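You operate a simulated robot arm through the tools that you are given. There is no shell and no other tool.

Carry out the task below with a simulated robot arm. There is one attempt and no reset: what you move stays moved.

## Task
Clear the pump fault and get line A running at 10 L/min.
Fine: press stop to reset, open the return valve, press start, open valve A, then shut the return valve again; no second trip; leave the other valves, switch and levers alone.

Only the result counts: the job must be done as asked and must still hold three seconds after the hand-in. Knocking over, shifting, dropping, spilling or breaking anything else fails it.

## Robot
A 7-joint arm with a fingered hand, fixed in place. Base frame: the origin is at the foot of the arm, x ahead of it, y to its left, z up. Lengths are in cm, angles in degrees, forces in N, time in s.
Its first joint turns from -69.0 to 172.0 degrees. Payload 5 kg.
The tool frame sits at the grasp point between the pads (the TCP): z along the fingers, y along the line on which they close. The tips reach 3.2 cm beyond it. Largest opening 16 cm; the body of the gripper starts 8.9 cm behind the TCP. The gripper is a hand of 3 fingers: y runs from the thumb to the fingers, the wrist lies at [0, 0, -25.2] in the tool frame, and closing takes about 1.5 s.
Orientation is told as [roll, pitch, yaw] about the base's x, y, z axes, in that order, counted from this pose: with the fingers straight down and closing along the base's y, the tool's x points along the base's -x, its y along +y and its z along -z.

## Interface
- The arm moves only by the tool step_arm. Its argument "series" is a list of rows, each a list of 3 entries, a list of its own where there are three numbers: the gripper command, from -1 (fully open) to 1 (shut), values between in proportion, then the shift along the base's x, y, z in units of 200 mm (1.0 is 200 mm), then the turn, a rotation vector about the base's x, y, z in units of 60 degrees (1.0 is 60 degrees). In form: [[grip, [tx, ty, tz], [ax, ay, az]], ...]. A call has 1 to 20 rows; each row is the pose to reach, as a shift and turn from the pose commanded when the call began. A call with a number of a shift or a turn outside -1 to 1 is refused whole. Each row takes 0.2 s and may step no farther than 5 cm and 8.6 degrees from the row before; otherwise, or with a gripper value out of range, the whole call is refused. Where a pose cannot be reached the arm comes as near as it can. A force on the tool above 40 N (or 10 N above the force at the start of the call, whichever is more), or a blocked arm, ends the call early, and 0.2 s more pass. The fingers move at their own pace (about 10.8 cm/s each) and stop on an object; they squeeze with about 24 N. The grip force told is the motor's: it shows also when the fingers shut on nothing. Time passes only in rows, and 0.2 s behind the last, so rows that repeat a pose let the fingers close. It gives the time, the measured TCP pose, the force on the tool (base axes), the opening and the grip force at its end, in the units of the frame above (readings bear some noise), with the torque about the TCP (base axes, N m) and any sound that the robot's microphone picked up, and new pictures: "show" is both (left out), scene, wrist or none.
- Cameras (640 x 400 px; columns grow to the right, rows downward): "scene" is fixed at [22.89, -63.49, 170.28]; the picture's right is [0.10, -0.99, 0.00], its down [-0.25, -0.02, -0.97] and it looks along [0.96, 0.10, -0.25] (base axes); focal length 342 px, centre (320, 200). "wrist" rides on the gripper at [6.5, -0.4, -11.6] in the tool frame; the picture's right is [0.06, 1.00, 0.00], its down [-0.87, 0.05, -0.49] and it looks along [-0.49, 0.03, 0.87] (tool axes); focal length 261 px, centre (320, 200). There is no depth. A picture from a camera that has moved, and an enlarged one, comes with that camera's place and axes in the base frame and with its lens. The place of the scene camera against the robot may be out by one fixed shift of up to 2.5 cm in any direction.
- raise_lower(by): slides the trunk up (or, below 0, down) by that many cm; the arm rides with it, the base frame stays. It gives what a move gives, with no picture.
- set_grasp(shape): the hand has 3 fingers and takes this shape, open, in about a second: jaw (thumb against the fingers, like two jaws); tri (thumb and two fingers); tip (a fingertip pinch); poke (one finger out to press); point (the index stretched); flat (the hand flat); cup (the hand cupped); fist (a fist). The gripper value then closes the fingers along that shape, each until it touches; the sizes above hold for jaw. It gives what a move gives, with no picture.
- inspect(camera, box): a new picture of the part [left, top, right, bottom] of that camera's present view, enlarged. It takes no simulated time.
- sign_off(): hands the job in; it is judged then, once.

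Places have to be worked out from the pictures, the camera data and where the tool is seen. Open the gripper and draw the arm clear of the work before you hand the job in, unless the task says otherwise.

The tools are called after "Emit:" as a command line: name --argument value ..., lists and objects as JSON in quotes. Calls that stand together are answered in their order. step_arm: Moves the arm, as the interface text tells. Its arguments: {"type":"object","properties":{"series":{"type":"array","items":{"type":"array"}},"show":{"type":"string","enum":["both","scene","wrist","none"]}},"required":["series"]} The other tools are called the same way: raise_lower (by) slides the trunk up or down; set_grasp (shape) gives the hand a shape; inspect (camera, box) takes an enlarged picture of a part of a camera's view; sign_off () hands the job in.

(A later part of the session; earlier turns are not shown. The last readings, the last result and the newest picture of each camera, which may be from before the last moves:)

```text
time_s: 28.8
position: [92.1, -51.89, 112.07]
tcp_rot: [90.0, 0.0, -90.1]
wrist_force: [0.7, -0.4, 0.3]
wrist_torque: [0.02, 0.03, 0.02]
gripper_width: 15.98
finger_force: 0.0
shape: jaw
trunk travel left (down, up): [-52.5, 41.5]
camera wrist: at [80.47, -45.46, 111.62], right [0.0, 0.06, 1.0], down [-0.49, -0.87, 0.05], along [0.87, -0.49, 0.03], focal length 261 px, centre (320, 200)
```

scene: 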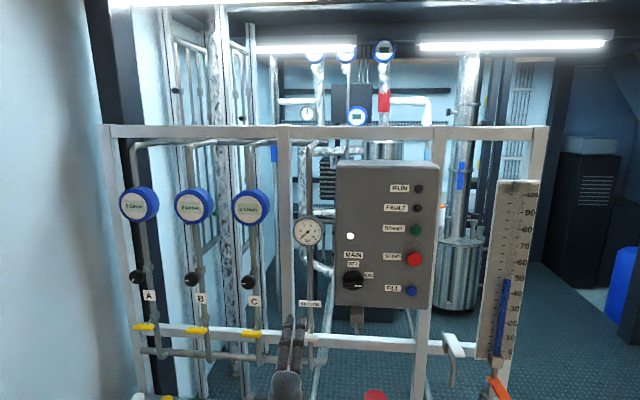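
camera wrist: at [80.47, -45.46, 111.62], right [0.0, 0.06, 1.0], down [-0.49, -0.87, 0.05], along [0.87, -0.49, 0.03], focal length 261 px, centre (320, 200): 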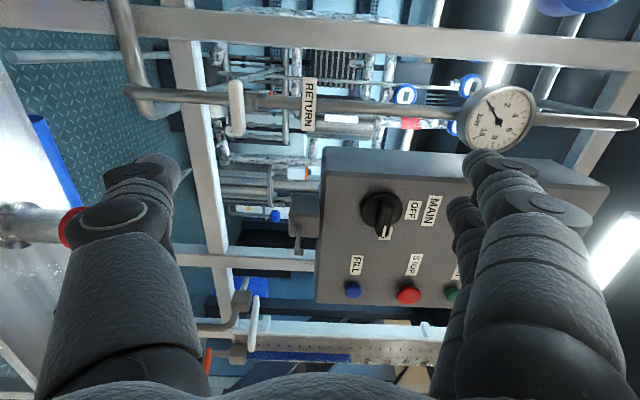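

RETURN bar refined to about (112.9, -51.7, 102.1), about 6.5 cm long and 1.6 thick. I lower to its height with a 7 cm opening and stop about 6 cm short to verify.

Emit:
step_arm --series '[[0.125, [0, 0, -0.15], [0, 0, 0]], [0.125, [0, 0.005, -0.3], [0, 0, 0]], [0.125, [0.1, 0.01, -0.42], [0, 0, 0]], [0.125, [0.25, 0.01, -0.5], [0, 0, 0]], [0.125, [0.4, 0.01, -0.5], [0, 0, 0]], [0.125, [0.55, 0.01, -0.5], [0, 0, 0]], [0.125, [0.55, 0.01, -0.5], [0, 0, 0]]]'

Emit:
inspect --camera "wrist" --box '[140, 0, 500, 225]'

Emit:
inspect --camera "scene" --box '[250, 280, 370, 400]'

```text
time_s: 30.4
position: [102.98, -51.76, 102.07]
tcp_rot: [90.0, 0.1, -90.0]
wrist_force: [-0.8, 0.2, 0.5]
wrist_torque: [0.01, -0.01, 0.03]
gripper_width: 7.07
finger_force: 0.0
shape: jaw
trunk travel left (down, up): [-52.5, 41.5]
camera wrist: at [91.56, -45.3, 101.55], right [0.0, 0.06, 1.0], down [-0.49, -0.87, 0.05], along [0.87, -0.49, 0.03], focal length 261 px, centre (320, 200)
```

scene: 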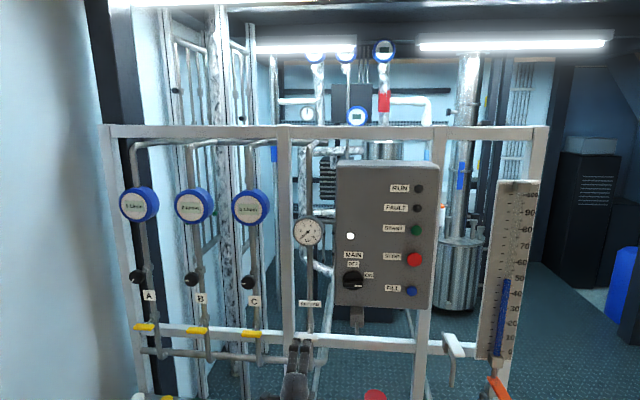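
wrist: 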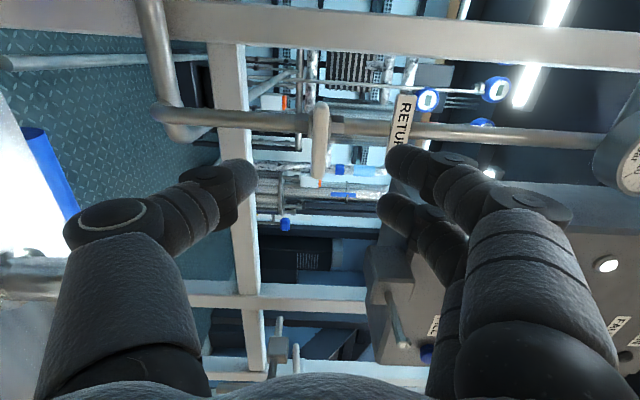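

```text
1.78 times, centred on (320, 112) of wrist
camera zoom: at [91.56, -45.3, 101.55], right [0.0, 0.06, 1.0], down [-0.49, -0.87, 0.05], along [0.87, -0.49, 0.03], focal length 463 px, centre (320, 356)
```

zoom: 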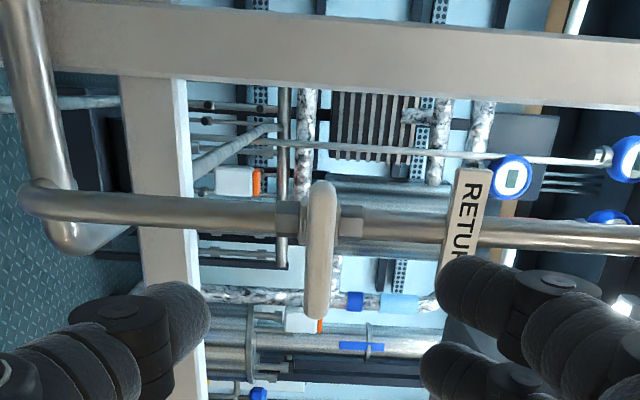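

```text
3.33 times, centred on (310, 340) of scene
camera zoom: at [22.89, -63.49, 170.28], right [0.1, -0.99, 0.0], down [-0.25, -0.02, -0.97], along [0.96, 0.1, -0.25], focal length 1140 px, centre (353, -267)
```

zoom: 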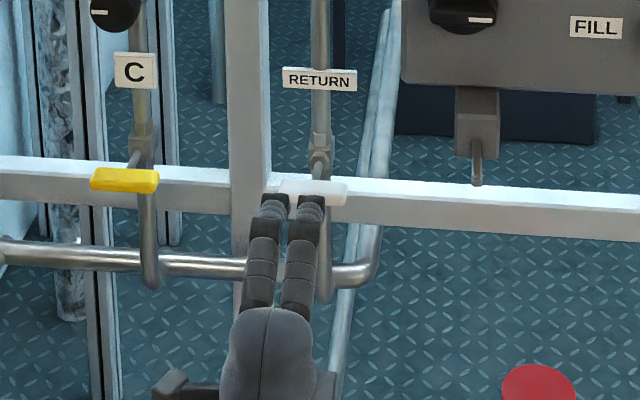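

Bar centre confirmed at (112.9, -51.7, 102.05), right between thumb and fingers. I advance to x ≈ 111.8 and then close on it.

Emit:
step_arm --series '[[0.125, [0.12, 0, 0], [0, 0, 0]], [0.125, [0.24, 0, 0], [0, 0, 0]], [0.125, [0.34, 0, 0], [0, 0, 0]], [0.125, [0.44, 0, 0], [0, 0, 0]], [0.125, [0.44, 0, 0], [0, 0, 0]], [0.4, [0.44, 0, 0], [0, 0, 0]], [0.6, [0.44, 0, 0], [0, 0, 0]], [0.8, [0.44, 0, 0], [0, 0, 0]], [1, [0.44, 0, 0], [0, 0, 0]], [1, [0.44, 0, 0], [0, 0, 0]], [1, [0.44, 0, 0], [0, 0, 0]], [1, [0.44, 0, 0], [0, 0, 0]]]'

Emit:
inspect --camera "scene" --box '[250, 280, 370, 400]'

```text
time_s: 33.0
position: [111.98, -51.68, 101.97]
tcp_rot: [89.9, 0.0, -90.0]
wrist_force: [4.6, -0.5, 0.4]
wrist_torque: [-0.03, 0.0, 0.02]
gripper_width: 0.82
finger_force: 23.9
shape: jaw
trunk travel left (down, up): [-52.5, 41.5]
camera wrist: at [100.32, -45.1, 101.46], right [0.0, 0.06, 1.0], down [-0.49, -0.87, 0.05], along [0.87, -0.49, 0.03], focal length 261 px, centre (320, 200)
```

scene: 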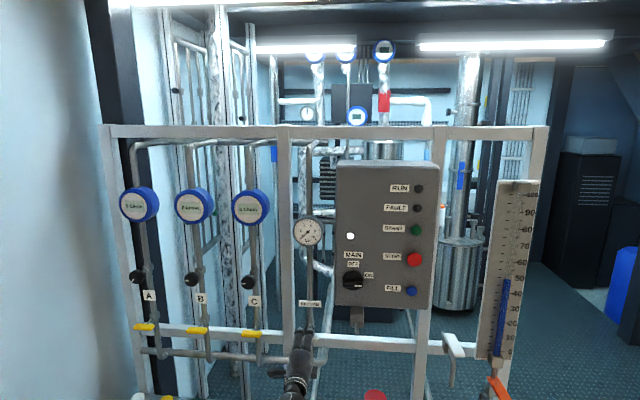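
wrist: 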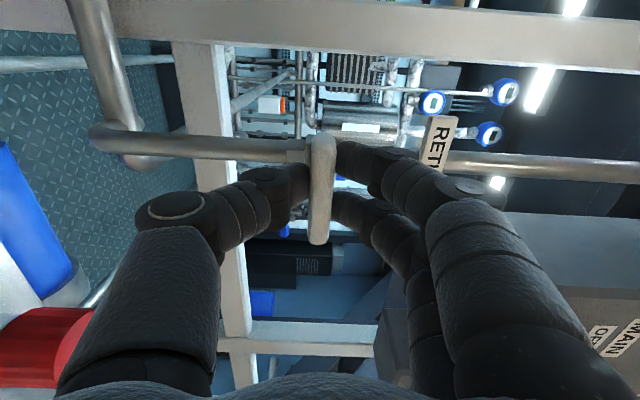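

```text
3.33 times, centred on (310, 340) of scene
camera zoom: at [22.89, -63.49, 170.28], right [0.1, -0.99, 0.0], down [-0.25, -0.02, -0.97], along [0.96, 0.1, -0.25], focal length 1140 px, centre (353, -267)
```

zoom: 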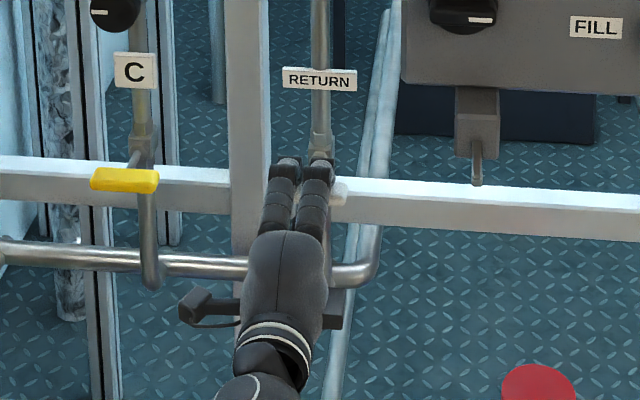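

The bar is gripped (width 0.8). I test a 15° turn counter-clockwise as seen from the robot (the usual opening sense) and look at the torque.

Emit:
step_arm --series '[[1, [0, 0, 0], [-0.08, 0, 0]], [1, [0, 0, 0], [-0.16, 0, 0]], [1, [0, 0, 0], [-0.25, 0, 0]], [1, [0, 0, 0], [-0.25, 0, 0]]]'

Emit:
inspect --camera "wrist" --box '[230, 90, 430, 260]'

```text
time_s: 34.0
position: [111.96, -51.71, 101.83]
tcp_rot: [89.9, -14.9, -89.9]
wrist_force: [3.1, 5.3, -4.1]
wrist_torque: [0.01, 0.05, 0.11]
gripper_width: 0.82
finger_force: 23.9
shape: jaw
trunk travel left (down, up): [-52.5, 41.5]
camera wrist: at [100.32, -45.48, 99.74], right [0.0, 0.32, 0.95], down [-0.49, -0.83, 0.28], along [0.87, -0.47, 0.16], focal length 261 px, centre (320, 200)
```

scene: 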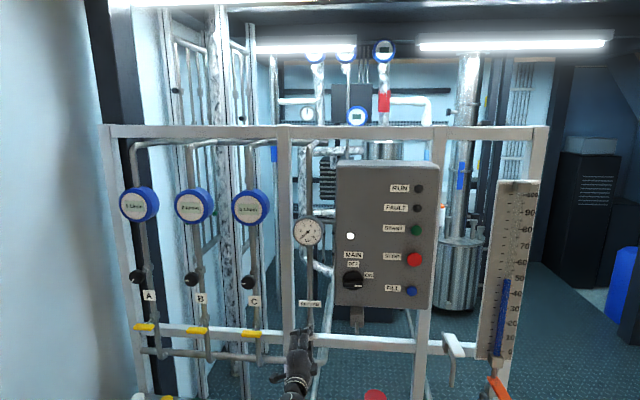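
wrist: 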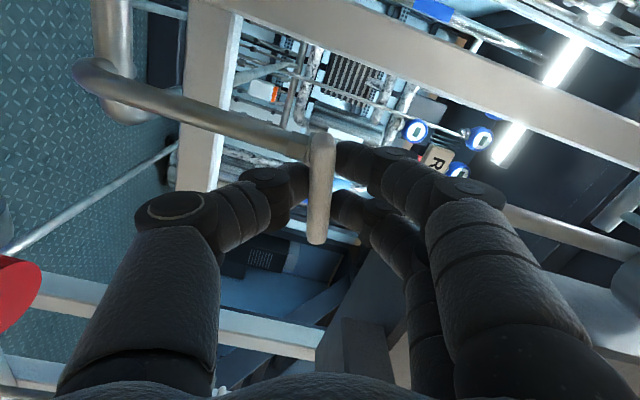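

```text
2.35 times, centred on (330, 175) of wrist
camera zoom: at [100.32, -45.48, 99.74], right [0.0, 0.32, 0.95], down [-0.49, -0.83, 0.28], along [0.87, -0.47, 0.16], focal length 613 px, centre (296, 259)
```

zoom: 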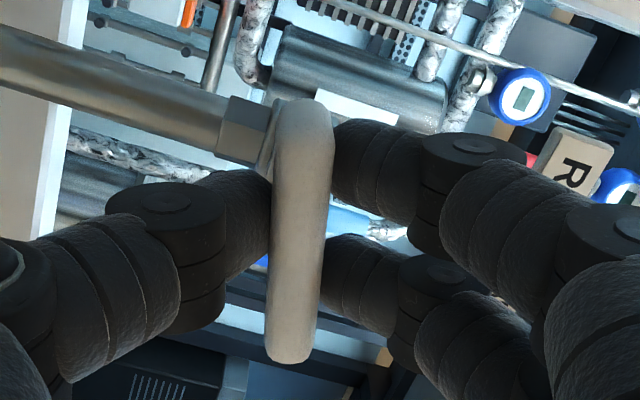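

The bar follows the hand with almost no torque, so counter-clockwise is free. I continue to 75°.

Emit:
step_arm --series '[[1, [0, 0, 0], [-0.125, 0, 0]], [1, [0, 0, 0], [-0.25, 0, 0]], [1, [0, 0, 0], [-0.375, 0, 0]], [1, [0, 0, 0], [-0.5, 0, 0]], [1, [0, 0, 0], [-0.625, 0, 0]], [1, [0, 0, 0], [-0.75, 0, 0]], [1, [0, 0, 0], [-0.875, 0, 0]], [1, [0, 0, 0], [-1, 0, 0]], [1, [0, 0, 0], [-1, 0, 0]]]'

```text
time_s: 36.0
position: [111.93, -51.98, 101.7]
tcp_rot: [89.3, -74.9, -89.5]
wrist_force: [-4.7, -0.2, -21.2]
wrist_torque: [0.06, 0.44, -0.02]
gripper_width: 0.81
finger_force: 23.7
shape: jaw
trunk travel left (down, up): [-52.5, 41.5]
camera wrist: at [100.33, -50.63, 95.25], right [0.0, 0.98, 0.2], down [-0.49, -0.17, 0.86], along [0.87, -0.1, 0.48], focal length 261 px, centre (320, 200)
```

scene: 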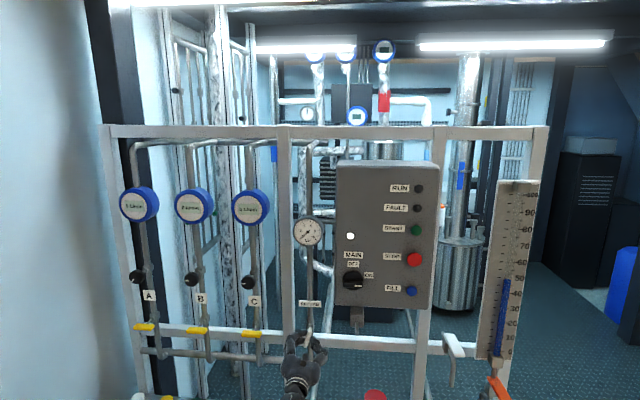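
wrist: 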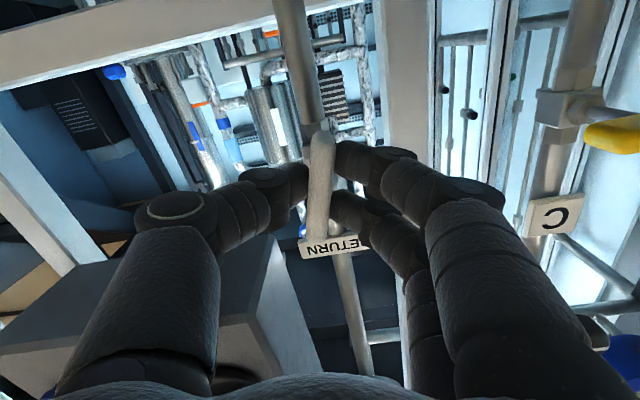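

Turned 75° smoothly; there is a -21 N pull in z, so I ease the hand down slightly as I finish the last 15°.

Emit:
step_arm --series '[[1, [0, -0.01, -0.015], [0, 0, 0]], [1, [0, -0.01, -0.02], [-0.08, 0, 0]], [1, [0, -0.01, -0.02], [-0.16, 0, 0]], [1, [0, -0.01, -0.02], [-0.25, 0, 0]], [1, [0, -0.01, -0.02], [-0.25, 0, 0]]]'

Emit:
inspect --camera "wrist" --box '[230, 90, 430, 260]'

```text
time_s: 37.2
position: [111.92, -52.02, 101.57]
tcp_rot: [146.5, -90.0, -146.5]
wrist_force: [-1.6, -1.2, -5.8]
wrist_torque: [0.04, 0.14, 0.03]
gripper_width: 0.8
finger_force: 24.5
shape: jaw
trunk travel left (down, up): [-52.5, 41.5]
camera wrist: at [100.35, -52.44, 95.02], right [0.0, 1.0, -0.06], down [-0.49, 0.05, 0.87], along [0.87, 0.03, 0.49], focal length 261 px, centre (320, 200)
```

scene: 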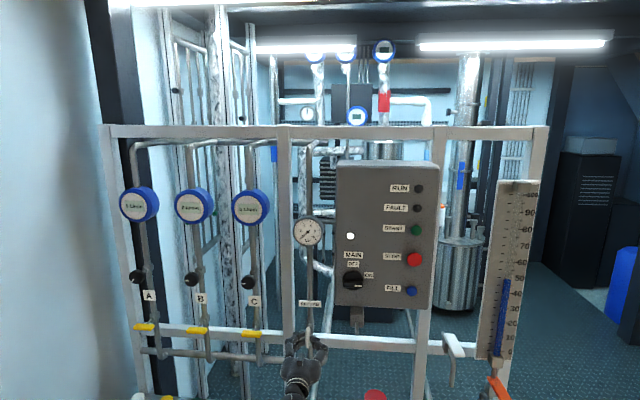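
wrist: 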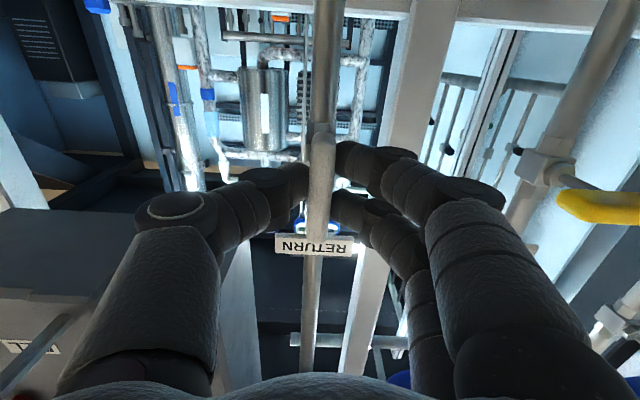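

```text
2.35 times, centred on (330, 175) of wrist
camera zoom: at [100.35, -52.44, 95.02], right [0.0, 1.0, -0.06], down [-0.49, 0.05, 0.87], along [0.87, 0.03, 0.49], focal length 613 px, centre (296, 259)
```

zoom: 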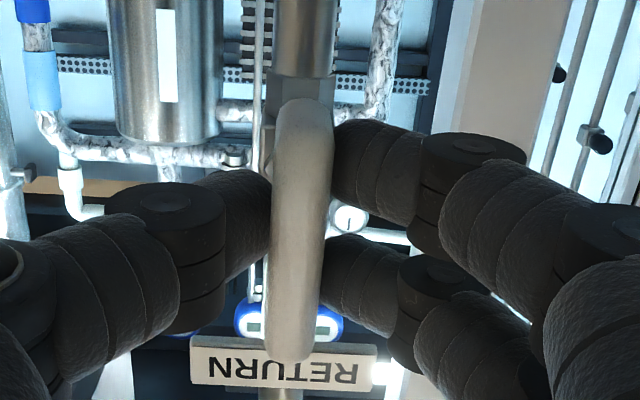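

The return bar is now vertical, in line with its pipe: open. I release, back straight out, and begin rolling back toward the button-pressing orientation.

Emit:
step_arm --series '[[0.6, [0, 0, 0], [0, 0, 0]], [0.3, [0, 0, 0], [0, 0, 0]], [0.125, [0, 0, 0], [0, 0, 0]], [0.125, [0, 0, 0], [0, 0, 0]], [0.125, [0, 0, 0], [0, 0, 0]], [0.125, [-0.15, 0, 0], [0, 0, 0]], [0.125, [-0.35, 0, 0], [0, 0, 0]], [0.125, [-0.55, 0, 0], [0, 0, 0]], [0.125, [-0.75, 0, 0], [0, 0, 0]], [0.125, [-0.75, 0, 0], [0, 0, 0]]]'

Emit:
inspect --camera "scene" --box '[250, 280, 370, 400]'

```text
time_s: 39.4
position: [96.91, -52.05, 101.52]
tcp_rot: [24.3, -90.0, -24.2]
wrist_force: [-0.8, -0.2, 0.3]
wrist_torque: [0.01, -0.02, 0.02]
gripper_width: 6.94
finger_force: 0.0
shape: jaw
trunk travel left (down, up): [-52.5, 41.5]
camera wrist: at [85.29, -52.37, 94.98], right [0.0, 1.0, -0.06], down [-0.49, 0.05, 0.87], along [0.87, 0.03, 0.49], focal length 261 px, centre (320, 200)
```

scene: 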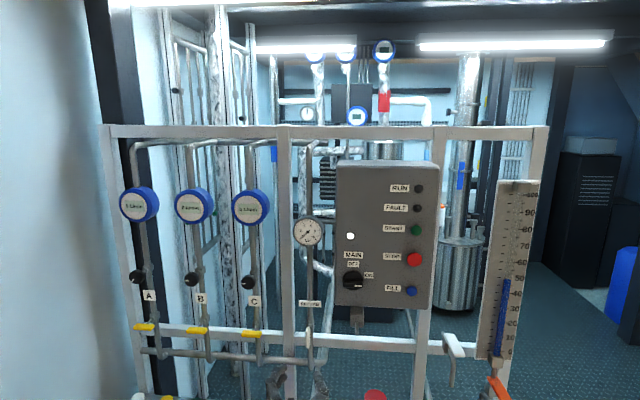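
wrist: 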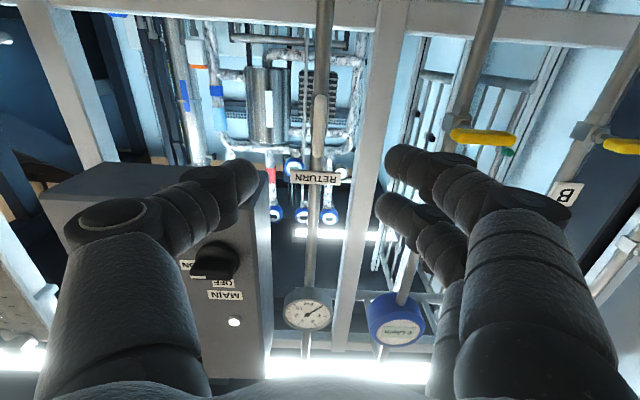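

```text
3.33 times, centred on (310, 340) of scene
camera zoom: at [22.89, -63.49, 170.28], right [0.1, -0.99, 0.0], down [-0.25, -0.02, -0.97], along [0.96, 0.1, -0.25], focal length 1140 px, centre (353, -267)
```

zoom: 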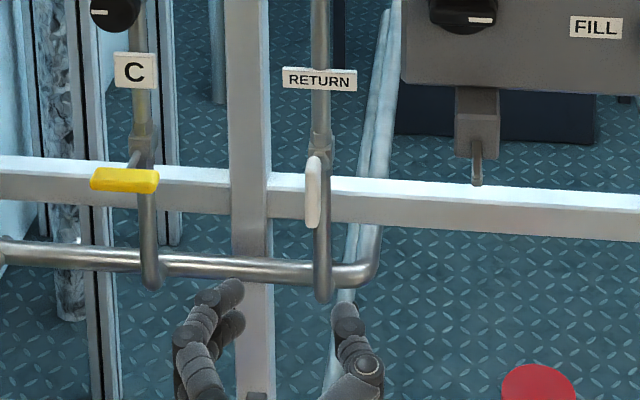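

Return valve is visibly vertical (open). I now roll back 90° and climb toward START, about (113, -81.9, 138.3).

Emit:
step_arm --series '[[0, [-0.03, -0.06, 0.1], [0.143, 0, 0]], [-0.2, [-0.06, -0.12, 0.2], [0.286, 0, 0]], [-0.4, [-0.09, -0.18, 0.3], [0.429, 0, 0]], [-0.6, [-0.12, -0.24, 0.4], [0.571, 0, 0]], [-0.8, [-0.15, -0.3, 0.5], [0.714, 0, 0]], [-1, [-0.15, -0.4, 0.65], [0.857, 0, 0]], [-1, [-0.15, -0.5, 0.8], [1, 0, 0]]]' --show "none"

Emit:
step_arm --series '[[-1, [0, -0.1, 0.15], [0.125, 0, 0]], [-1, [0, -0.2, 0.3], [0.25, 0, 0]], [-1, [0, -0.3, 0.45], [0.375, 0, 0]], [-1, [0, -0.4, 0.6], [0.5, 0, 0]], [-1, [0, -0.5, 0.7], [0.5, 0, 0]], [-1, [0, -0.6, 0.8], [0.5, 0, 0]]]' --show "none"

Emit:
step_arm --series '[[-1, [0.04, -0.05, 0.1], [0, 0, -0.125]], [-1, [0.08, -0.1, 0.2], [0, 0, -0.25]], [-1, [0.12, -0.15, 0.3], [0, 0, -0.375]], [-1, [0.16, -0.2, 0.4], [0, 0, -0.5]], [-1, [0.2, -0.25, 0.5], [0, 0, -0.5]]]' --show "none"

Emit:
step_arm --series '[[-1, [0, 0, 0], [-0.06, -0.108, 0]], [-1, [0, 0, 0], [-0.125, -0.2165, 0]], [-1, [0, 0, 0], [-0.125, -0.2165, 0]]]' --show "both"

```text
time_s: 41.0
position: [93.92, -61.8, 117.7]
tcp_rot: [90.0, -29.8, -90.0]
wrist_force: [-0.1, -0.8, 0.4]
wrist_torque: [0.03, 0.0, -0.01]
gripper_width: 16.0
finger_force: 0.0
shape: jaw
trunk travel left (down, up): [-52.5, 41.5]
```

```text
time_s: 42.4
position: [93.92, -74.03, 133.78]
tcp_rot: [90.1, 0.1, -89.9]
wrist_force: [0.2, -1.2, -0.5]
wrist_torque: [-0.01, 0.01, 0.0]
gripper_width: 16.0
finger_force: 0.2
shape: jaw
trunk travel left (down, up): [-52.5, 41.5]
```

```text
time_s: 43.6
position: [97.75, -78.94, 143.72]
tcp_rot: [90.0, 0.0, -120.1]
wrist_force: [-0.6, -0.6, 0.0]
wrist_torque: [0.02, 0.0, 0.02]
gripper_width: 15.97
finger_force: 0.0
shape: jaw
trunk travel left (down, up): [-52.5, 41.5]
```

```text
time_s: 44.4
position: [97.84, -78.9, 143.73]
tcp_rot: [105.1, 0.0, -120.0]
wrist_force: [-0.2, 0.1, -0.3]
wrist_torque: [-0.04, 0.0, 0.02]
gripper_width: 16.0
finger_force: 0.0
shape: jaw
trunk travel left (down, up): [-52.5, 41.5]
camera wrist: at [91.46, -67.71, 140.23], right [-0.19, 0.18, 0.96], down [-0.86, -0.51, -0.08], along [0.48, -0.84, 0.26], focal length 261 px, centre (320, 200)
```

scene: 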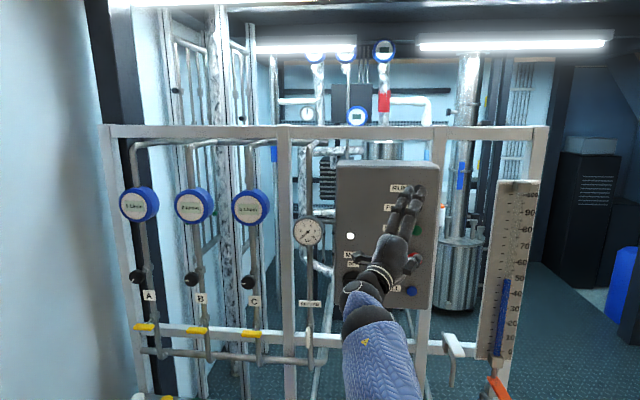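
wrist: 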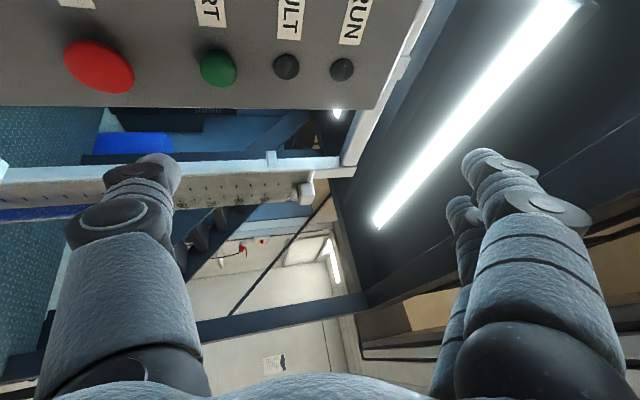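

START triangulates to (113, -81.9, 138.5). I bring the thumb tip about 2.5 cm in front of it.

Emit:
step_arm --series '[[-1, [0.0, -0.03, 0.15], [0, 0, 0]], [-1, [0.15, -0.06, 0.15], [0, 0, 0]], [-1, [0.3, -0.06, 0.15], [0, 0, 0]], [-1, [0.41, -0.06, 0.15], [0, 0, 0]], [-1, [0.41, -0.06, 0.15], [0, 0, 0]]]'

Emit:
inspect --camera "scene" --box '[330, 180, 450, 310]'

```text
time_s: 45.6
position: [106.0, -79.94, 146.71]
tcp_rot: [105.0, 0.0, -120.0]
wrist_force: [-0.8, -1.0, 0.6]
wrist_torque: [-0.01, 0.0, 0.03]
gripper_width: 15.97
finger_force: 0.1
shape: jaw
trunk travel left (down, up): [-52.5, 41.5]
camera wrist: at [99.76, -68.91, 143.23], right [-0.19, 0.18, 0.96], down [-0.86, -0.51, -0.08], along [0.48, -0.84, 0.25], focal length 261 px, centre (320, 200)
```

scene: 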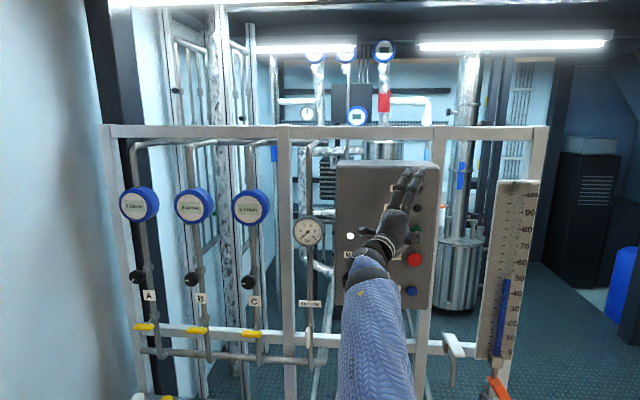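
wrist: 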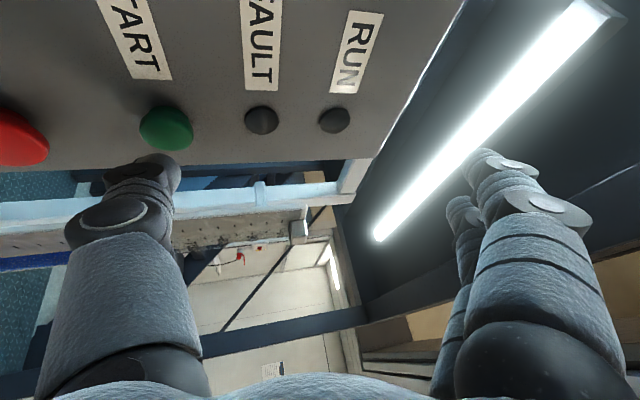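

```text
3.08 times, centred on (390, 245) of scene
camera zoom: at [22.89, -63.49, 170.28], right [0.1, -0.99, 0.0], down [-0.25, -0.02, -0.97], along [0.96, 0.1, -0.25], focal length 1052 px, centre (105, 62)
```

zoom: 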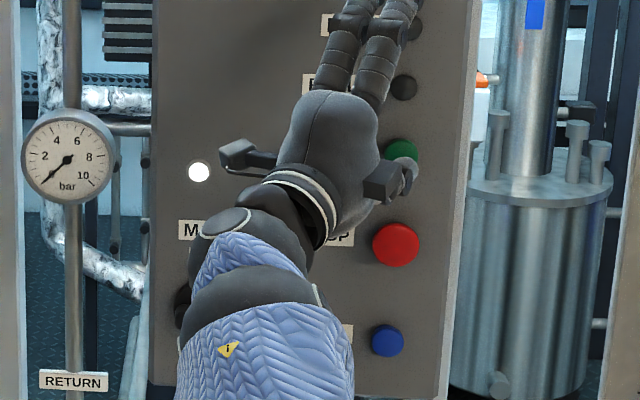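

Alignment matches the successful STOP press. I push slowly along +x.

Emit:
step_arm --series '[[-1, [0.05, 0.005, 0], [0, 0, 0]], [-1, [0.09, 0.005, 0], [0, 0, 0]], [-1, [0.11, 0.005, 0], [0, 0, 0]], [-1, [0.13, 0.005, 0], [0, 0, 0]], [-1, [0.145, 0.005, 0], [0, 0, 0]], [-1, [0.16, 0.005, 0], [0, 0, 0]], [-1, [0.175, 0.005, 0], [0, 0, 0]]]'

Emit:
inspect --camera "scene" --box '[280, 160, 450, 310]'

```text
time_s: 47.3
position: [108.9, -80.11, 147.57]
tcp_rot: [105.4, 0.2, -120.3]
wrist_force: [-40.3, 2.3, 5.7]
wrist_torque: [0.06, 3.84, -0.71]
gripper_width: 15.99
finger_force: 0.2
shape: jaw
trunk travel left (down, up): [-52.5, 41.5]
heard: click
stopped in row 7: the force on the tool passed its limit at 41 N (the readings are from after the stop); the commanded pose is now the measured one
camera wrist: at [102.67, -68.97, 143.98], right [-0.2, 0.18, 0.96], down [-0.86, -0.5, -0.08], along [0.47, -0.84, 0.26], focal length 261 px, centre (320, 200)
```

scene: 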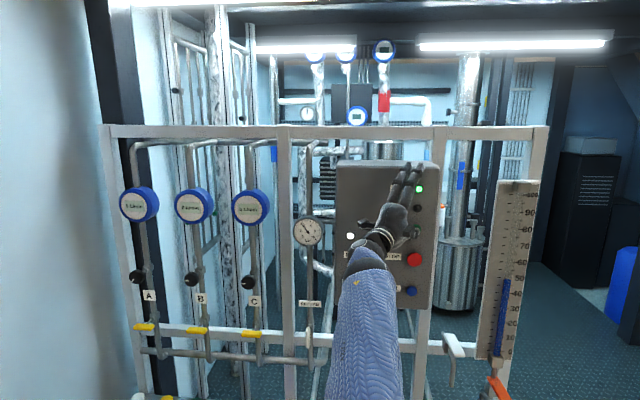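
wrist: 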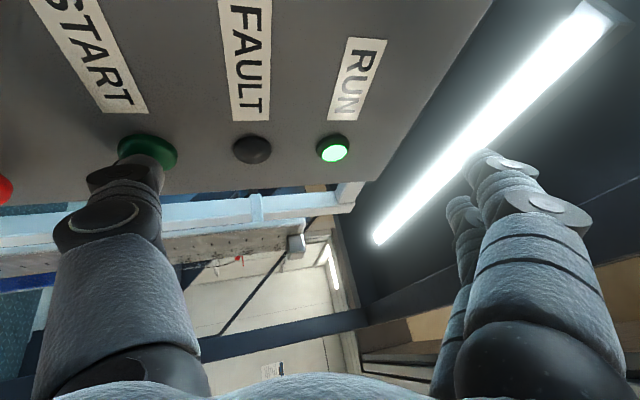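

```text
2.67 times, centred on (365, 235) of scene
camera zoom: at [22.89, -63.49, 170.28], right [0.1, -0.99, 0.0], down [-0.25, -0.02, -0.97], along [0.96, 0.1, -0.25], focal length 912 px, centre (200, 107)
```

zoom: 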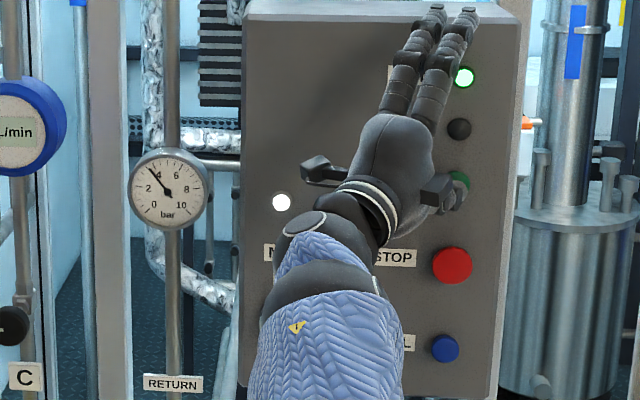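

RUN is lit and pressure is about 3.5 bar with the return open. I retract straight back and swing toward valve A, staying well clear of the frame, to look at the clearance to the left wall.

Emit:
step_arm --series '[[-1, [-0.1, 0, 0], [0, 0, 0]], [-1, [-0.25, 0, 0], [0, 0, 0]], [-1, [-0.45, 0.1, -0.05], [0.03, 0.05, 0]], [-1, [-0.65, 0.25, -0.1], [0.06, 0.108, 0]], [-1, [-0.8, 0.4, -0.2], [0.09, 0.16, 0]], [-1, [-0.9, 0.55, -0.35], [0.125, 0.2165, 0]], [-1, [-0.95, 0.75, -0.5], [0.125, 0.2165, 0]], [-1, [-0.95, 0.95, -0.65], [0.125, 0.2165, 0]]]' --show "none"

Emit:
step_arm --series '[[-1, [0, 0.15, -0.1], [0, 0, 0.125]], [-1, [0, 0.32, -0.2], [0, 0, 0.25]], [-1, [0, 0.5, -0.3], [0, 0, 0.375]], [-1, [0, 0.68, -0.4], [0, 0, 0.5]], [-1, [0, 0.85, -0.5], [0, 0, 0.5]], [-1, [0, 1, -0.6], [0, 0, 0.5]], [-1, [0, 1, -0.75], [0, 0, 0.5]]]' --show "both"

```text
refused: row 4 steps farther than a row can; nothing moved
```

```text
time_s: 47.6
position: [108.79, -79.74, 146.37]
tcp_rot: [105.3, 0.2, -117.3]
wrist_force: [-20.2, -15.9, 0.8]
wrist_torque: [-1.09, 1.72, -0.56]
gripper_width: 15.97
finger_force: 0.1
shape: jaw
trunk travel left (down, up): [-52.5, 41.5]
stopped in row 1: the force on the tool passed its limit at 79 N (the readings are from after the stop); the commanded pose is now the measured one
camera wrist: at [101.91, -68.74, 142.83], right [-0.21, 0.17, 0.96], down [-0.83, -0.55, -0.08], along [0.51, -0.82, 0.26], focal length 261 px, centre (320, 200)
```

scene: 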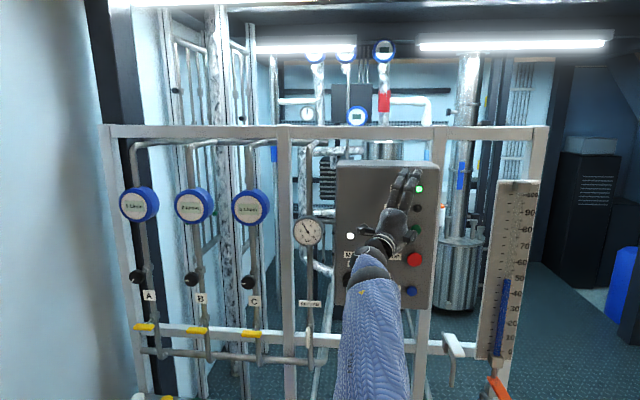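
wrist: 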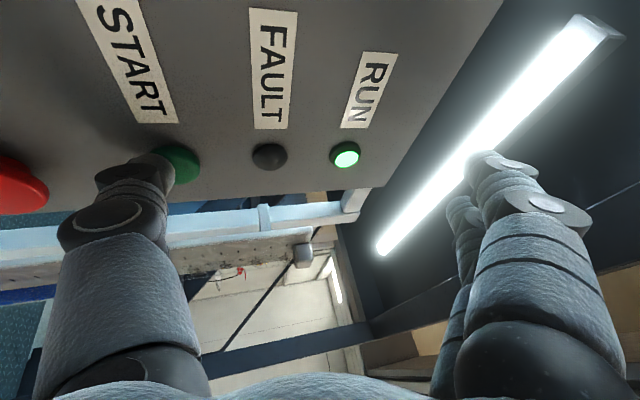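

The retract was refused for a too-long row, and I had wrongly sent the next move along with it, so the hand dragged sideways on START and was stopped at once. RUN is still lit and the gauge holds; now I back straight out along -x alone, and will send dependent moves one at a time.

Emit:
step_arm --series '[[-1, [-0.08, 0, 0], [0, 0, 0]], [-1, [-0.2, 0, 0], [0, 0, 0]], [-1, [-0.35, 0, 0], [0, 0, 0]], [-1, [-0.5, 0, 0], [0, 0, 0]], [-1, [-0.65, 0, 0], [0, 0, 0]], [-1, [-0.8, 0, 0], [0, 0, 0]]]' --show "both"

```text
time_s: 49.0
position: [93.52, -79.09, 145.66]
tcp_rot: [105.1, 0.1, -116.9]
wrist_force: [-0.1, -0.2, -1.0]
wrist_torque: [-0.01, 0.05, 0.03]
gripper_width: 16.0
finger_force: 0.1
shape: jaw
trunk travel left (down, up): [-52.5, 41.5]
camera wrist: at [86.56, -68.33, 142.2], right [-0.21, 0.17, 0.96], down [-0.83, -0.55, -0.08], along [0.52, -0.81, 0.26], focal length 261 px, centre (320, 200)
```

scene: 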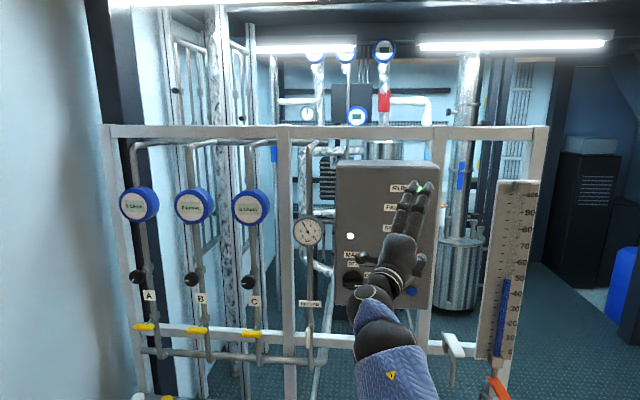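
wrist: 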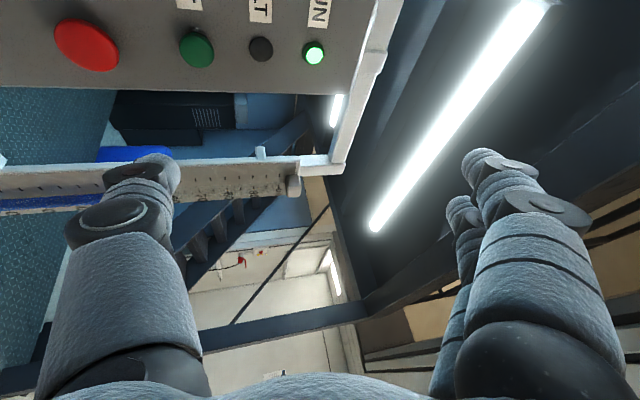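

RUN is still on and the buttons look undisturbed. I level the tilt while moving left and down.

Emit:
step_arm --series '[[-1, [-0.02, 0.12, -0.08], [0.03, 0.06, 0]], [-1, [-0.05, 0.24, -0.16], [0.06, 0.11, 0]], [-1, [-0.08, 0.36, -0.24], [0.09, 0.17, 0]], [-1, [-0.1, 0.5, -0.34], [0.1135, 0.2228, 0]], [-1, [-0.12, 0.66, -0.46], [0.1135, 0.2228, 0]], [-1, [-0.14, 0.82, -0.58], [0.1135, 0.2228, 0]], [-1, [-0.15, 0.98, -0.7], [0.1135, 0.2228, 0]]]' --show "none"

```text
time_s: 50.6
position: [90.61, -59.29, 131.89]
tcp_rot: [90.1, 0.2, -116.9]
wrist_force: [0.4, 0.7, -0.7]
wrist_torque: [-0.02, 0.0, -0.01]
gripper_width: 16.02
finger_force: 0.1
shape: jaw
trunk travel left (down, up): [-52.5, 41.5]
```

Next I yaw to face straight ahead while moving further left.

Emit:
step_arm --series '[[-1, [-0.02, 0.14, -0.07], [0, 0, 0.11]], [-1, [-0.04, 0.28, -0.14], [0, 0, 0.22]], [-1, [-0.06, 0.42, -0.21], [0, 0, 0.33]], [-1, [-0.08, 0.57, -0.28], [0, 0, 0.448]], [-1, [-0.08, 0.71, -0.35], [0, 0, 0.448]], [-1, [-0.08, 0.85, -0.42], [0, 0, 0.448]], [-1, [-0.08, 1.0, -0.5], [0, 0, 0.448]]]' --show "both"

Emit:
inspect --camera "scene" --box '[0, 160, 330, 400]'

```text
time_s: 52.2
position: [89.12, -39.52, 121.7]
tcp_rot: [90.0, 0.0, -90.0]
wrist_force: [0.0, 0.4, 1.1]
wrist_torque: [0.03, 0.0, -0.05]
gripper_width: 16.02
finger_force: 0.0
shape: jaw
trunk travel left (down, up): [-52.5, 41.5]
camera wrist: at [77.58, -32.98, 121.27], right [0.0, 0.06, 1.0], down [-0.49, -0.87, 0.05], along [0.87, -0.49, 0.03], focal length 261 px, centre (320, 200)
```

scene: 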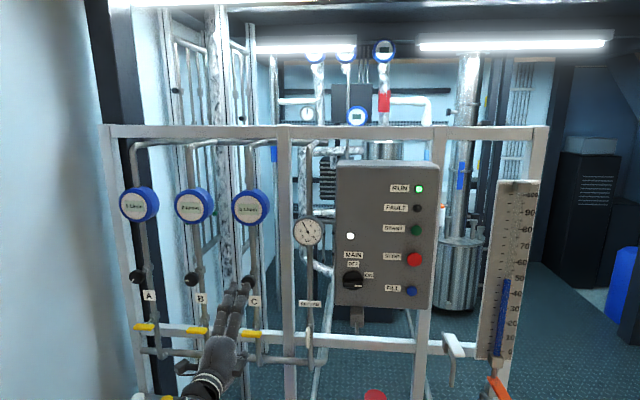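
wrist: 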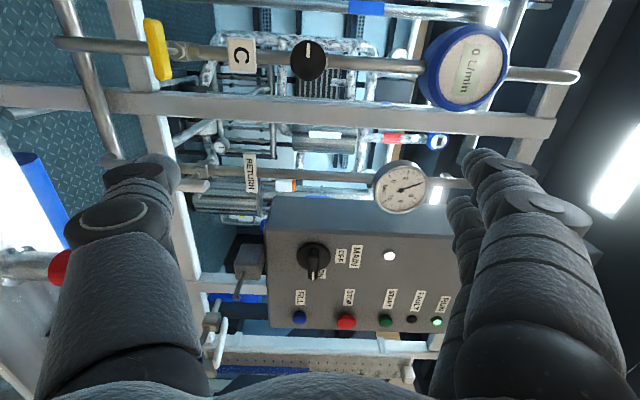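

```text
1.67 times, centred on (165, 280) of scene
camera zoom: at [22.89, -63.49, 170.28], right [0.1, -0.99, 0.0], down [-0.25, -0.02, -0.97], along [0.96, 0.1, -0.25], focal length 570 px, centre (578, 67)
```

zoom: 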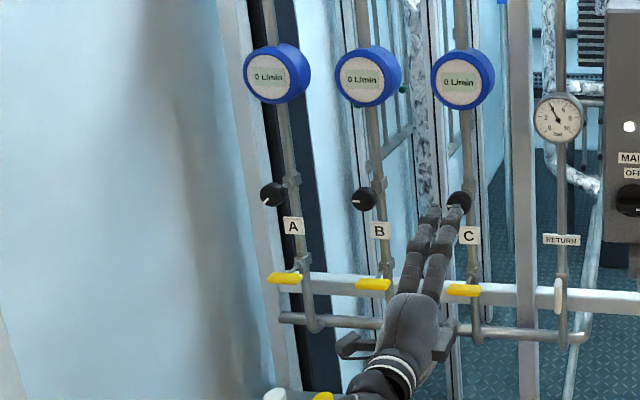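

RUN on, START intact, return vertical. To judge the wall clearance beside valve A I yaw the hand left so its camera looks at the A line and wall.

Emit:
step_arm --series '[[-1, [-0.08, 0, 0], [0, 0, 0.14]], [-1, [-0.16, 0, 0], [0, 0, 0.28]], [-1, [-0.24, 0, 0], [0, 0, 0.42]], [-1, [-0.32, 0, 0], [0, 0, 0.56]], [-1, [-0.4, 0, 0], [0, 0, 0.7]], [-1, [-0.45, 0, 0], [0, 0, 0.84]]]' --show "both"

```text
time_s: 53.6
position: [79.86, -39.55, 121.69]
tcp_rot: [90.1, 0.2, -39.5]
wrist_force: [-0.1, -0.1, 0.3]
wrist_torque: [0.0, 0.01, -0.01]
gripper_width: 16.01
finger_force: 0.0
shape: jaw
trunk travel left (down, up): [-52.5, 41.5]
camera wrist: at [67.52, -44.33, 121.12], right [-0.05, 0.04, 1.0], down [0.36, -0.93, 0.05], along [0.93, 0.36, 0.03], focal length 261 px, centre (320, 200)
```

scene: 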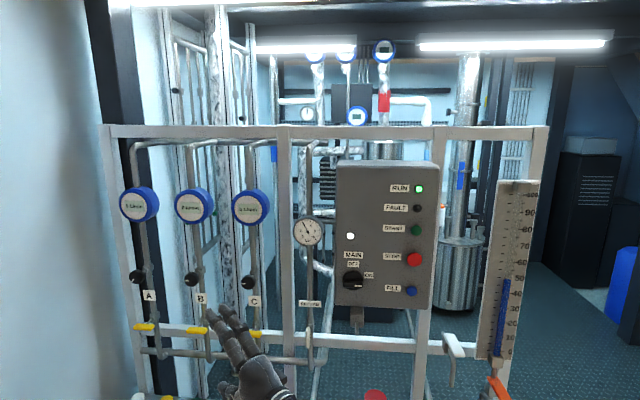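
wrist: 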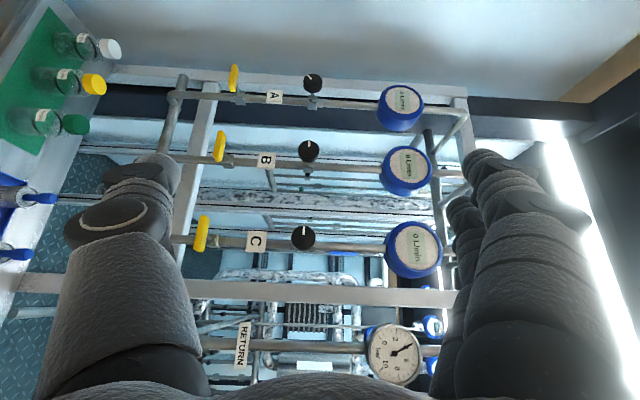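

This view shows lever A and the wall nicely. I zoom in on lever A and the wall junction.

Emit:
inspect --camera "wrist" --box '[0, 0, 340, 210]'

Emit:
inspect --camera "wrist" --box '[160, 40, 440, 210]'

Emit:
inspect --camera "scene" --box '[0, 120, 220, 400]'

```text
1.88 times, centred on (170, 105) of wrist
camera zoom: at [67.52, -44.33, 121.12], right [-0.05, 0.04, 1.0], down [0.36, -0.93, 0.05], along [0.93, 0.36, 0.03], focal length 491 px, centre (602, 379)
```

zoom: 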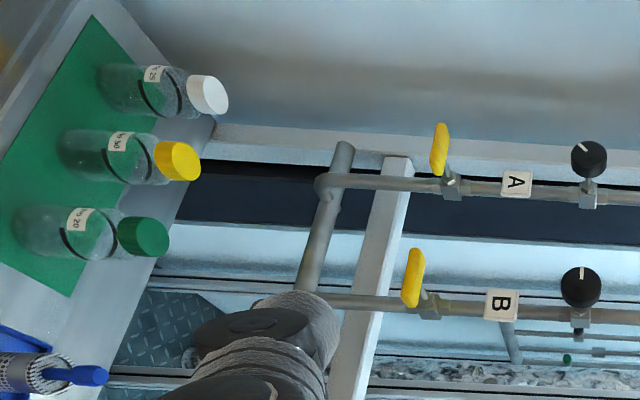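

```text
2.29 times, centred on (300, 125) of wrist
camera zoom: at [67.52, -44.33, 121.12], right [-0.05, 0.04, 1.0], down [0.36, -0.93, 0.05], along [0.93, 0.36, 0.03], focal length 596 px, centre (366, 371)
```

zoom: 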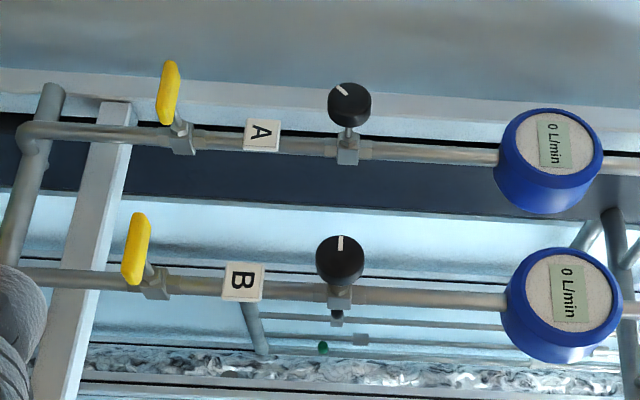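

```text
1.43 times, centred on (110, 260) of scene
camera zoom: at [22.89, -63.49, 170.28], right [0.1, -0.99, 0.0], down [-0.25, -0.02, -0.97], along [0.96, 0.1, -0.25], focal length 489 px, centre (620, 114)
```

zoom: 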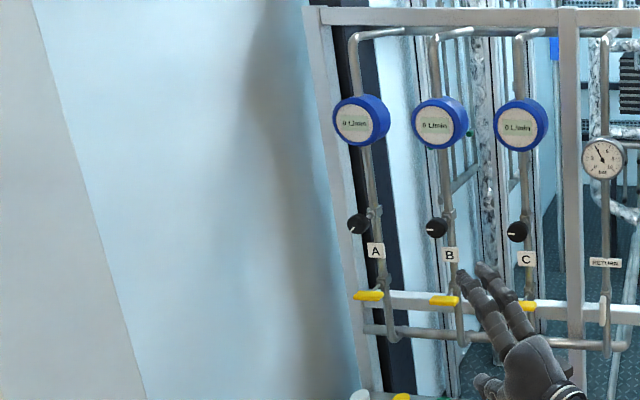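

Lever A's bar is at about (112.9, 1.3, 102.2). The inspect tool renders past the picture edge for wide boxes, so I use that to see more of the left wall without moving.

Emit:
inspect --camera "wrist" --box '[0, 0, 640, 10]'

Emit:
inspect --camera "scene" --box '[0, 0, 5, 400]'

```text
1.00 times, centred on (320, 5) of wrist (not enlarged: the box is as wide or as high as the picture)
camera zoom: at [67.52, -44.33, 121.12], right [-0.05, 0.04, 1.0], down [0.36, -0.93, 0.05], along [0.93, 0.36, 0.03], focal length 261 px, centre (320, 395)
```

zoom: 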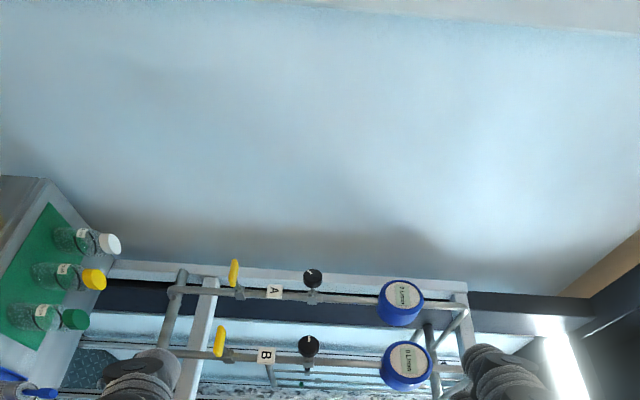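

```text
1.00 times, centred on (2, 200) of scene (not enlarged: the box is as wide or as high as the picture)
camera zoom: at [22.89, -63.49, 170.28], right [0.1, -0.99, 0.0], down [-0.25, -0.02, -0.97], along [0.96, 0.1, -0.25], focal length 342 px, centre (638, 200)
```

zoom: 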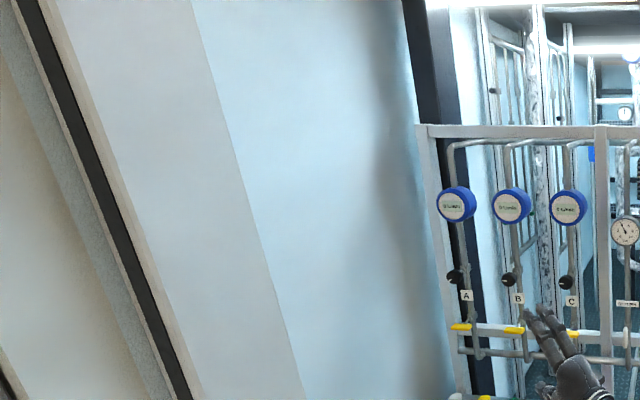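

The wall works out at about y ≈ 19, so there is enough room beside valve A. I yaw back to straight ahead while moving left.

Emit:
step_arm --series '[[-0.8, [0.06, 0.14, 0], [0, 0, -0.12]], [-0.6, [0.12, 0.28, 0], [0, 0, -0.24]], [-0.4, [0.18, 0.42, 0], [0, 0, -0.36]], [-0.2, [0.24, 0.56, 0], [0, 0, -0.48]], [0, [0.3, 0.7, 0], [0, 0, -0.6]], [0.125, [0.35, 0.84, 0], [0, 0, -0.72]], [0.125, [0.4, 1.0, 0], [0, 0, -0.84]]]' --show "none"

```text
time_s: 55.2
position: [88.17, -19.34, 121.73]
tcp_rot: [90.1, 0.2, -90.1]
wrist_force: [0.8, 1.1, 0.3]
wrist_torque: [-0.01, -0.02, -0.04]
gripper_width: 7.03
finger_force: 0.1
shape: jaw
trunk travel left (down, up): [-52.5, 41.5]
```

Now I move in front of lever A at its height, stopping about 13 cm short of it.

Emit:
step_arm --series '[[0.125, [0.05, 0.14, -0.12], [0, 0, 0]], [0.125, [0.1, 0.28, -0.24], [0, 0, 0]], [0.125, [0.15, 0.42, -0.36], [0, 0, 0]], [0.125, [0.2, 0.56, -0.5], [0, 0, 0]], [0.125, [0.25, 0.7, -0.64], [0, 0, 0]], [0.125, [0.3, 0.84, -0.78], [0, 0, 0]], [0.125, [0.35, 0.95, -0.9], [0, 0, 0]], [0.125, [0.4, 1.0, -0.98], [0, 0, 0]], [0.125, [0.4, 1.0, -0.98], [0, 0, 0]]]' --show "both"

Emit:
inspect --camera "wrist" --box '[140, 0, 500, 225]'

Emit:
inspect --camera "scene" --box '[60, 260, 260, 400]'

```text
time_s: 57.2
position: [92.93, -8.27, 108.45]
tcp_rot: [90.1, 0.1, -90.1]
wrist_force: [-0.5, -1.1, -0.2]
wrist_torque: [-0.02, 0.07, 0.01]
gripper_width: 6.99
finger_force: 0.0
shape: jaw
out of reach, approached as far as the arm can: row 5, 6, 7, 8, 9
trunk travel left (down, up): [-52.5, 41.5]
camera wrist: at [81.42, -1.67, 107.96], right [0.0, 0.06, 1.0], down [-0.49, -0.87, 0.05], along [0.87, -0.49, 0.03], focal length 261 px, centre (320, 200)
```

scene: 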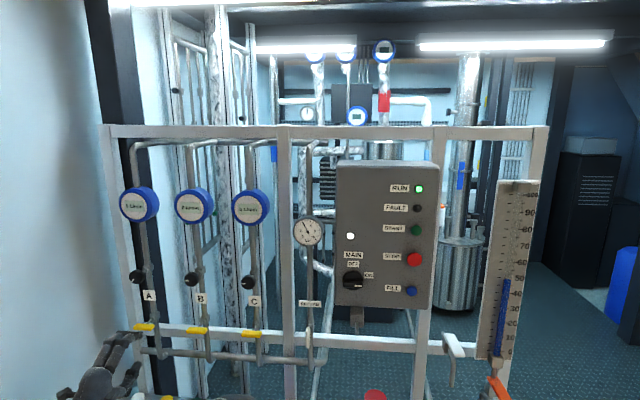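
wrist: 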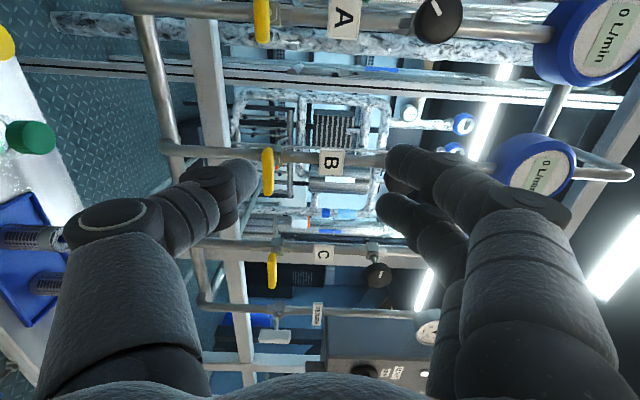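

```text
1.78 times, centred on (320, 112) of wrist
camera zoom: at [81.42, -1.67, 107.96], right [0.0, 0.06, 1.0], down [-0.49, -0.87, 0.05], along [0.87, -0.49, 0.03], focal length 463 px, centre (320, 356)
```

zoom: 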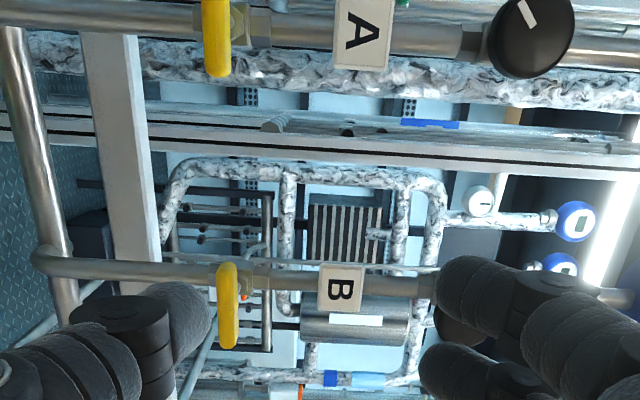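

```text
2.86 times, centred on (160, 330) of scene
camera zoom: at [22.89, -63.49, 170.28], right [0.1, -0.99, 0.0], down [-0.25, -0.02, -0.97], along [0.96, 0.1, -0.25], focal length 977 px, centre (777, -171)
```

zoom: 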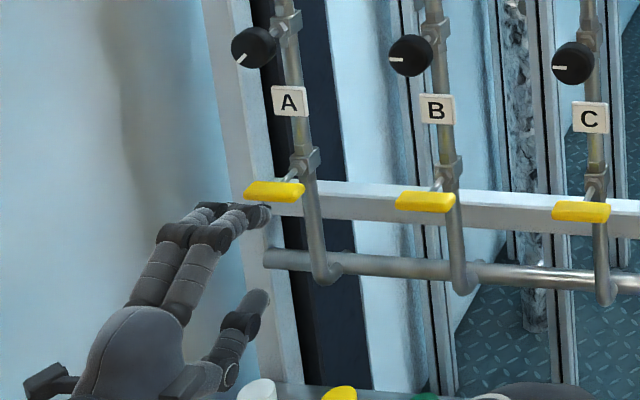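

The arm ran into its own limit here at (93, -8, 108), probably because the wrist is low and close relative to the shoulder. I raise the hand a bit so that I can lower the trunk and get a flatter arm.

Emit:
step_arm --series '[[0.125, [0, 0, 0.2], [0, 0, 0]], [0.125, [0, 0, 0.4], [0, 0, 0]], [0.125, [0, 0, 0.6], [0, 0, 0]], [0.125, [0, 0, 0.8], [0, 0, 0]], [0.125, [0, 0, 0.9], [0, 0, 0]]]' --show "none"

```text
time_s: 58.4
position: [92.97, -8.02, 126.21]
tcp_rot: [90.0, 0.0, -90.1]
wrist_force: [-0.5, 0.3, 0.4]
wrist_torque: [-0.01, 0.0, -0.01]
gripper_width: 6.99
finger_force: 0.1
shape: jaw
trunk travel left (down, up): [-52.5, 41.5]
```

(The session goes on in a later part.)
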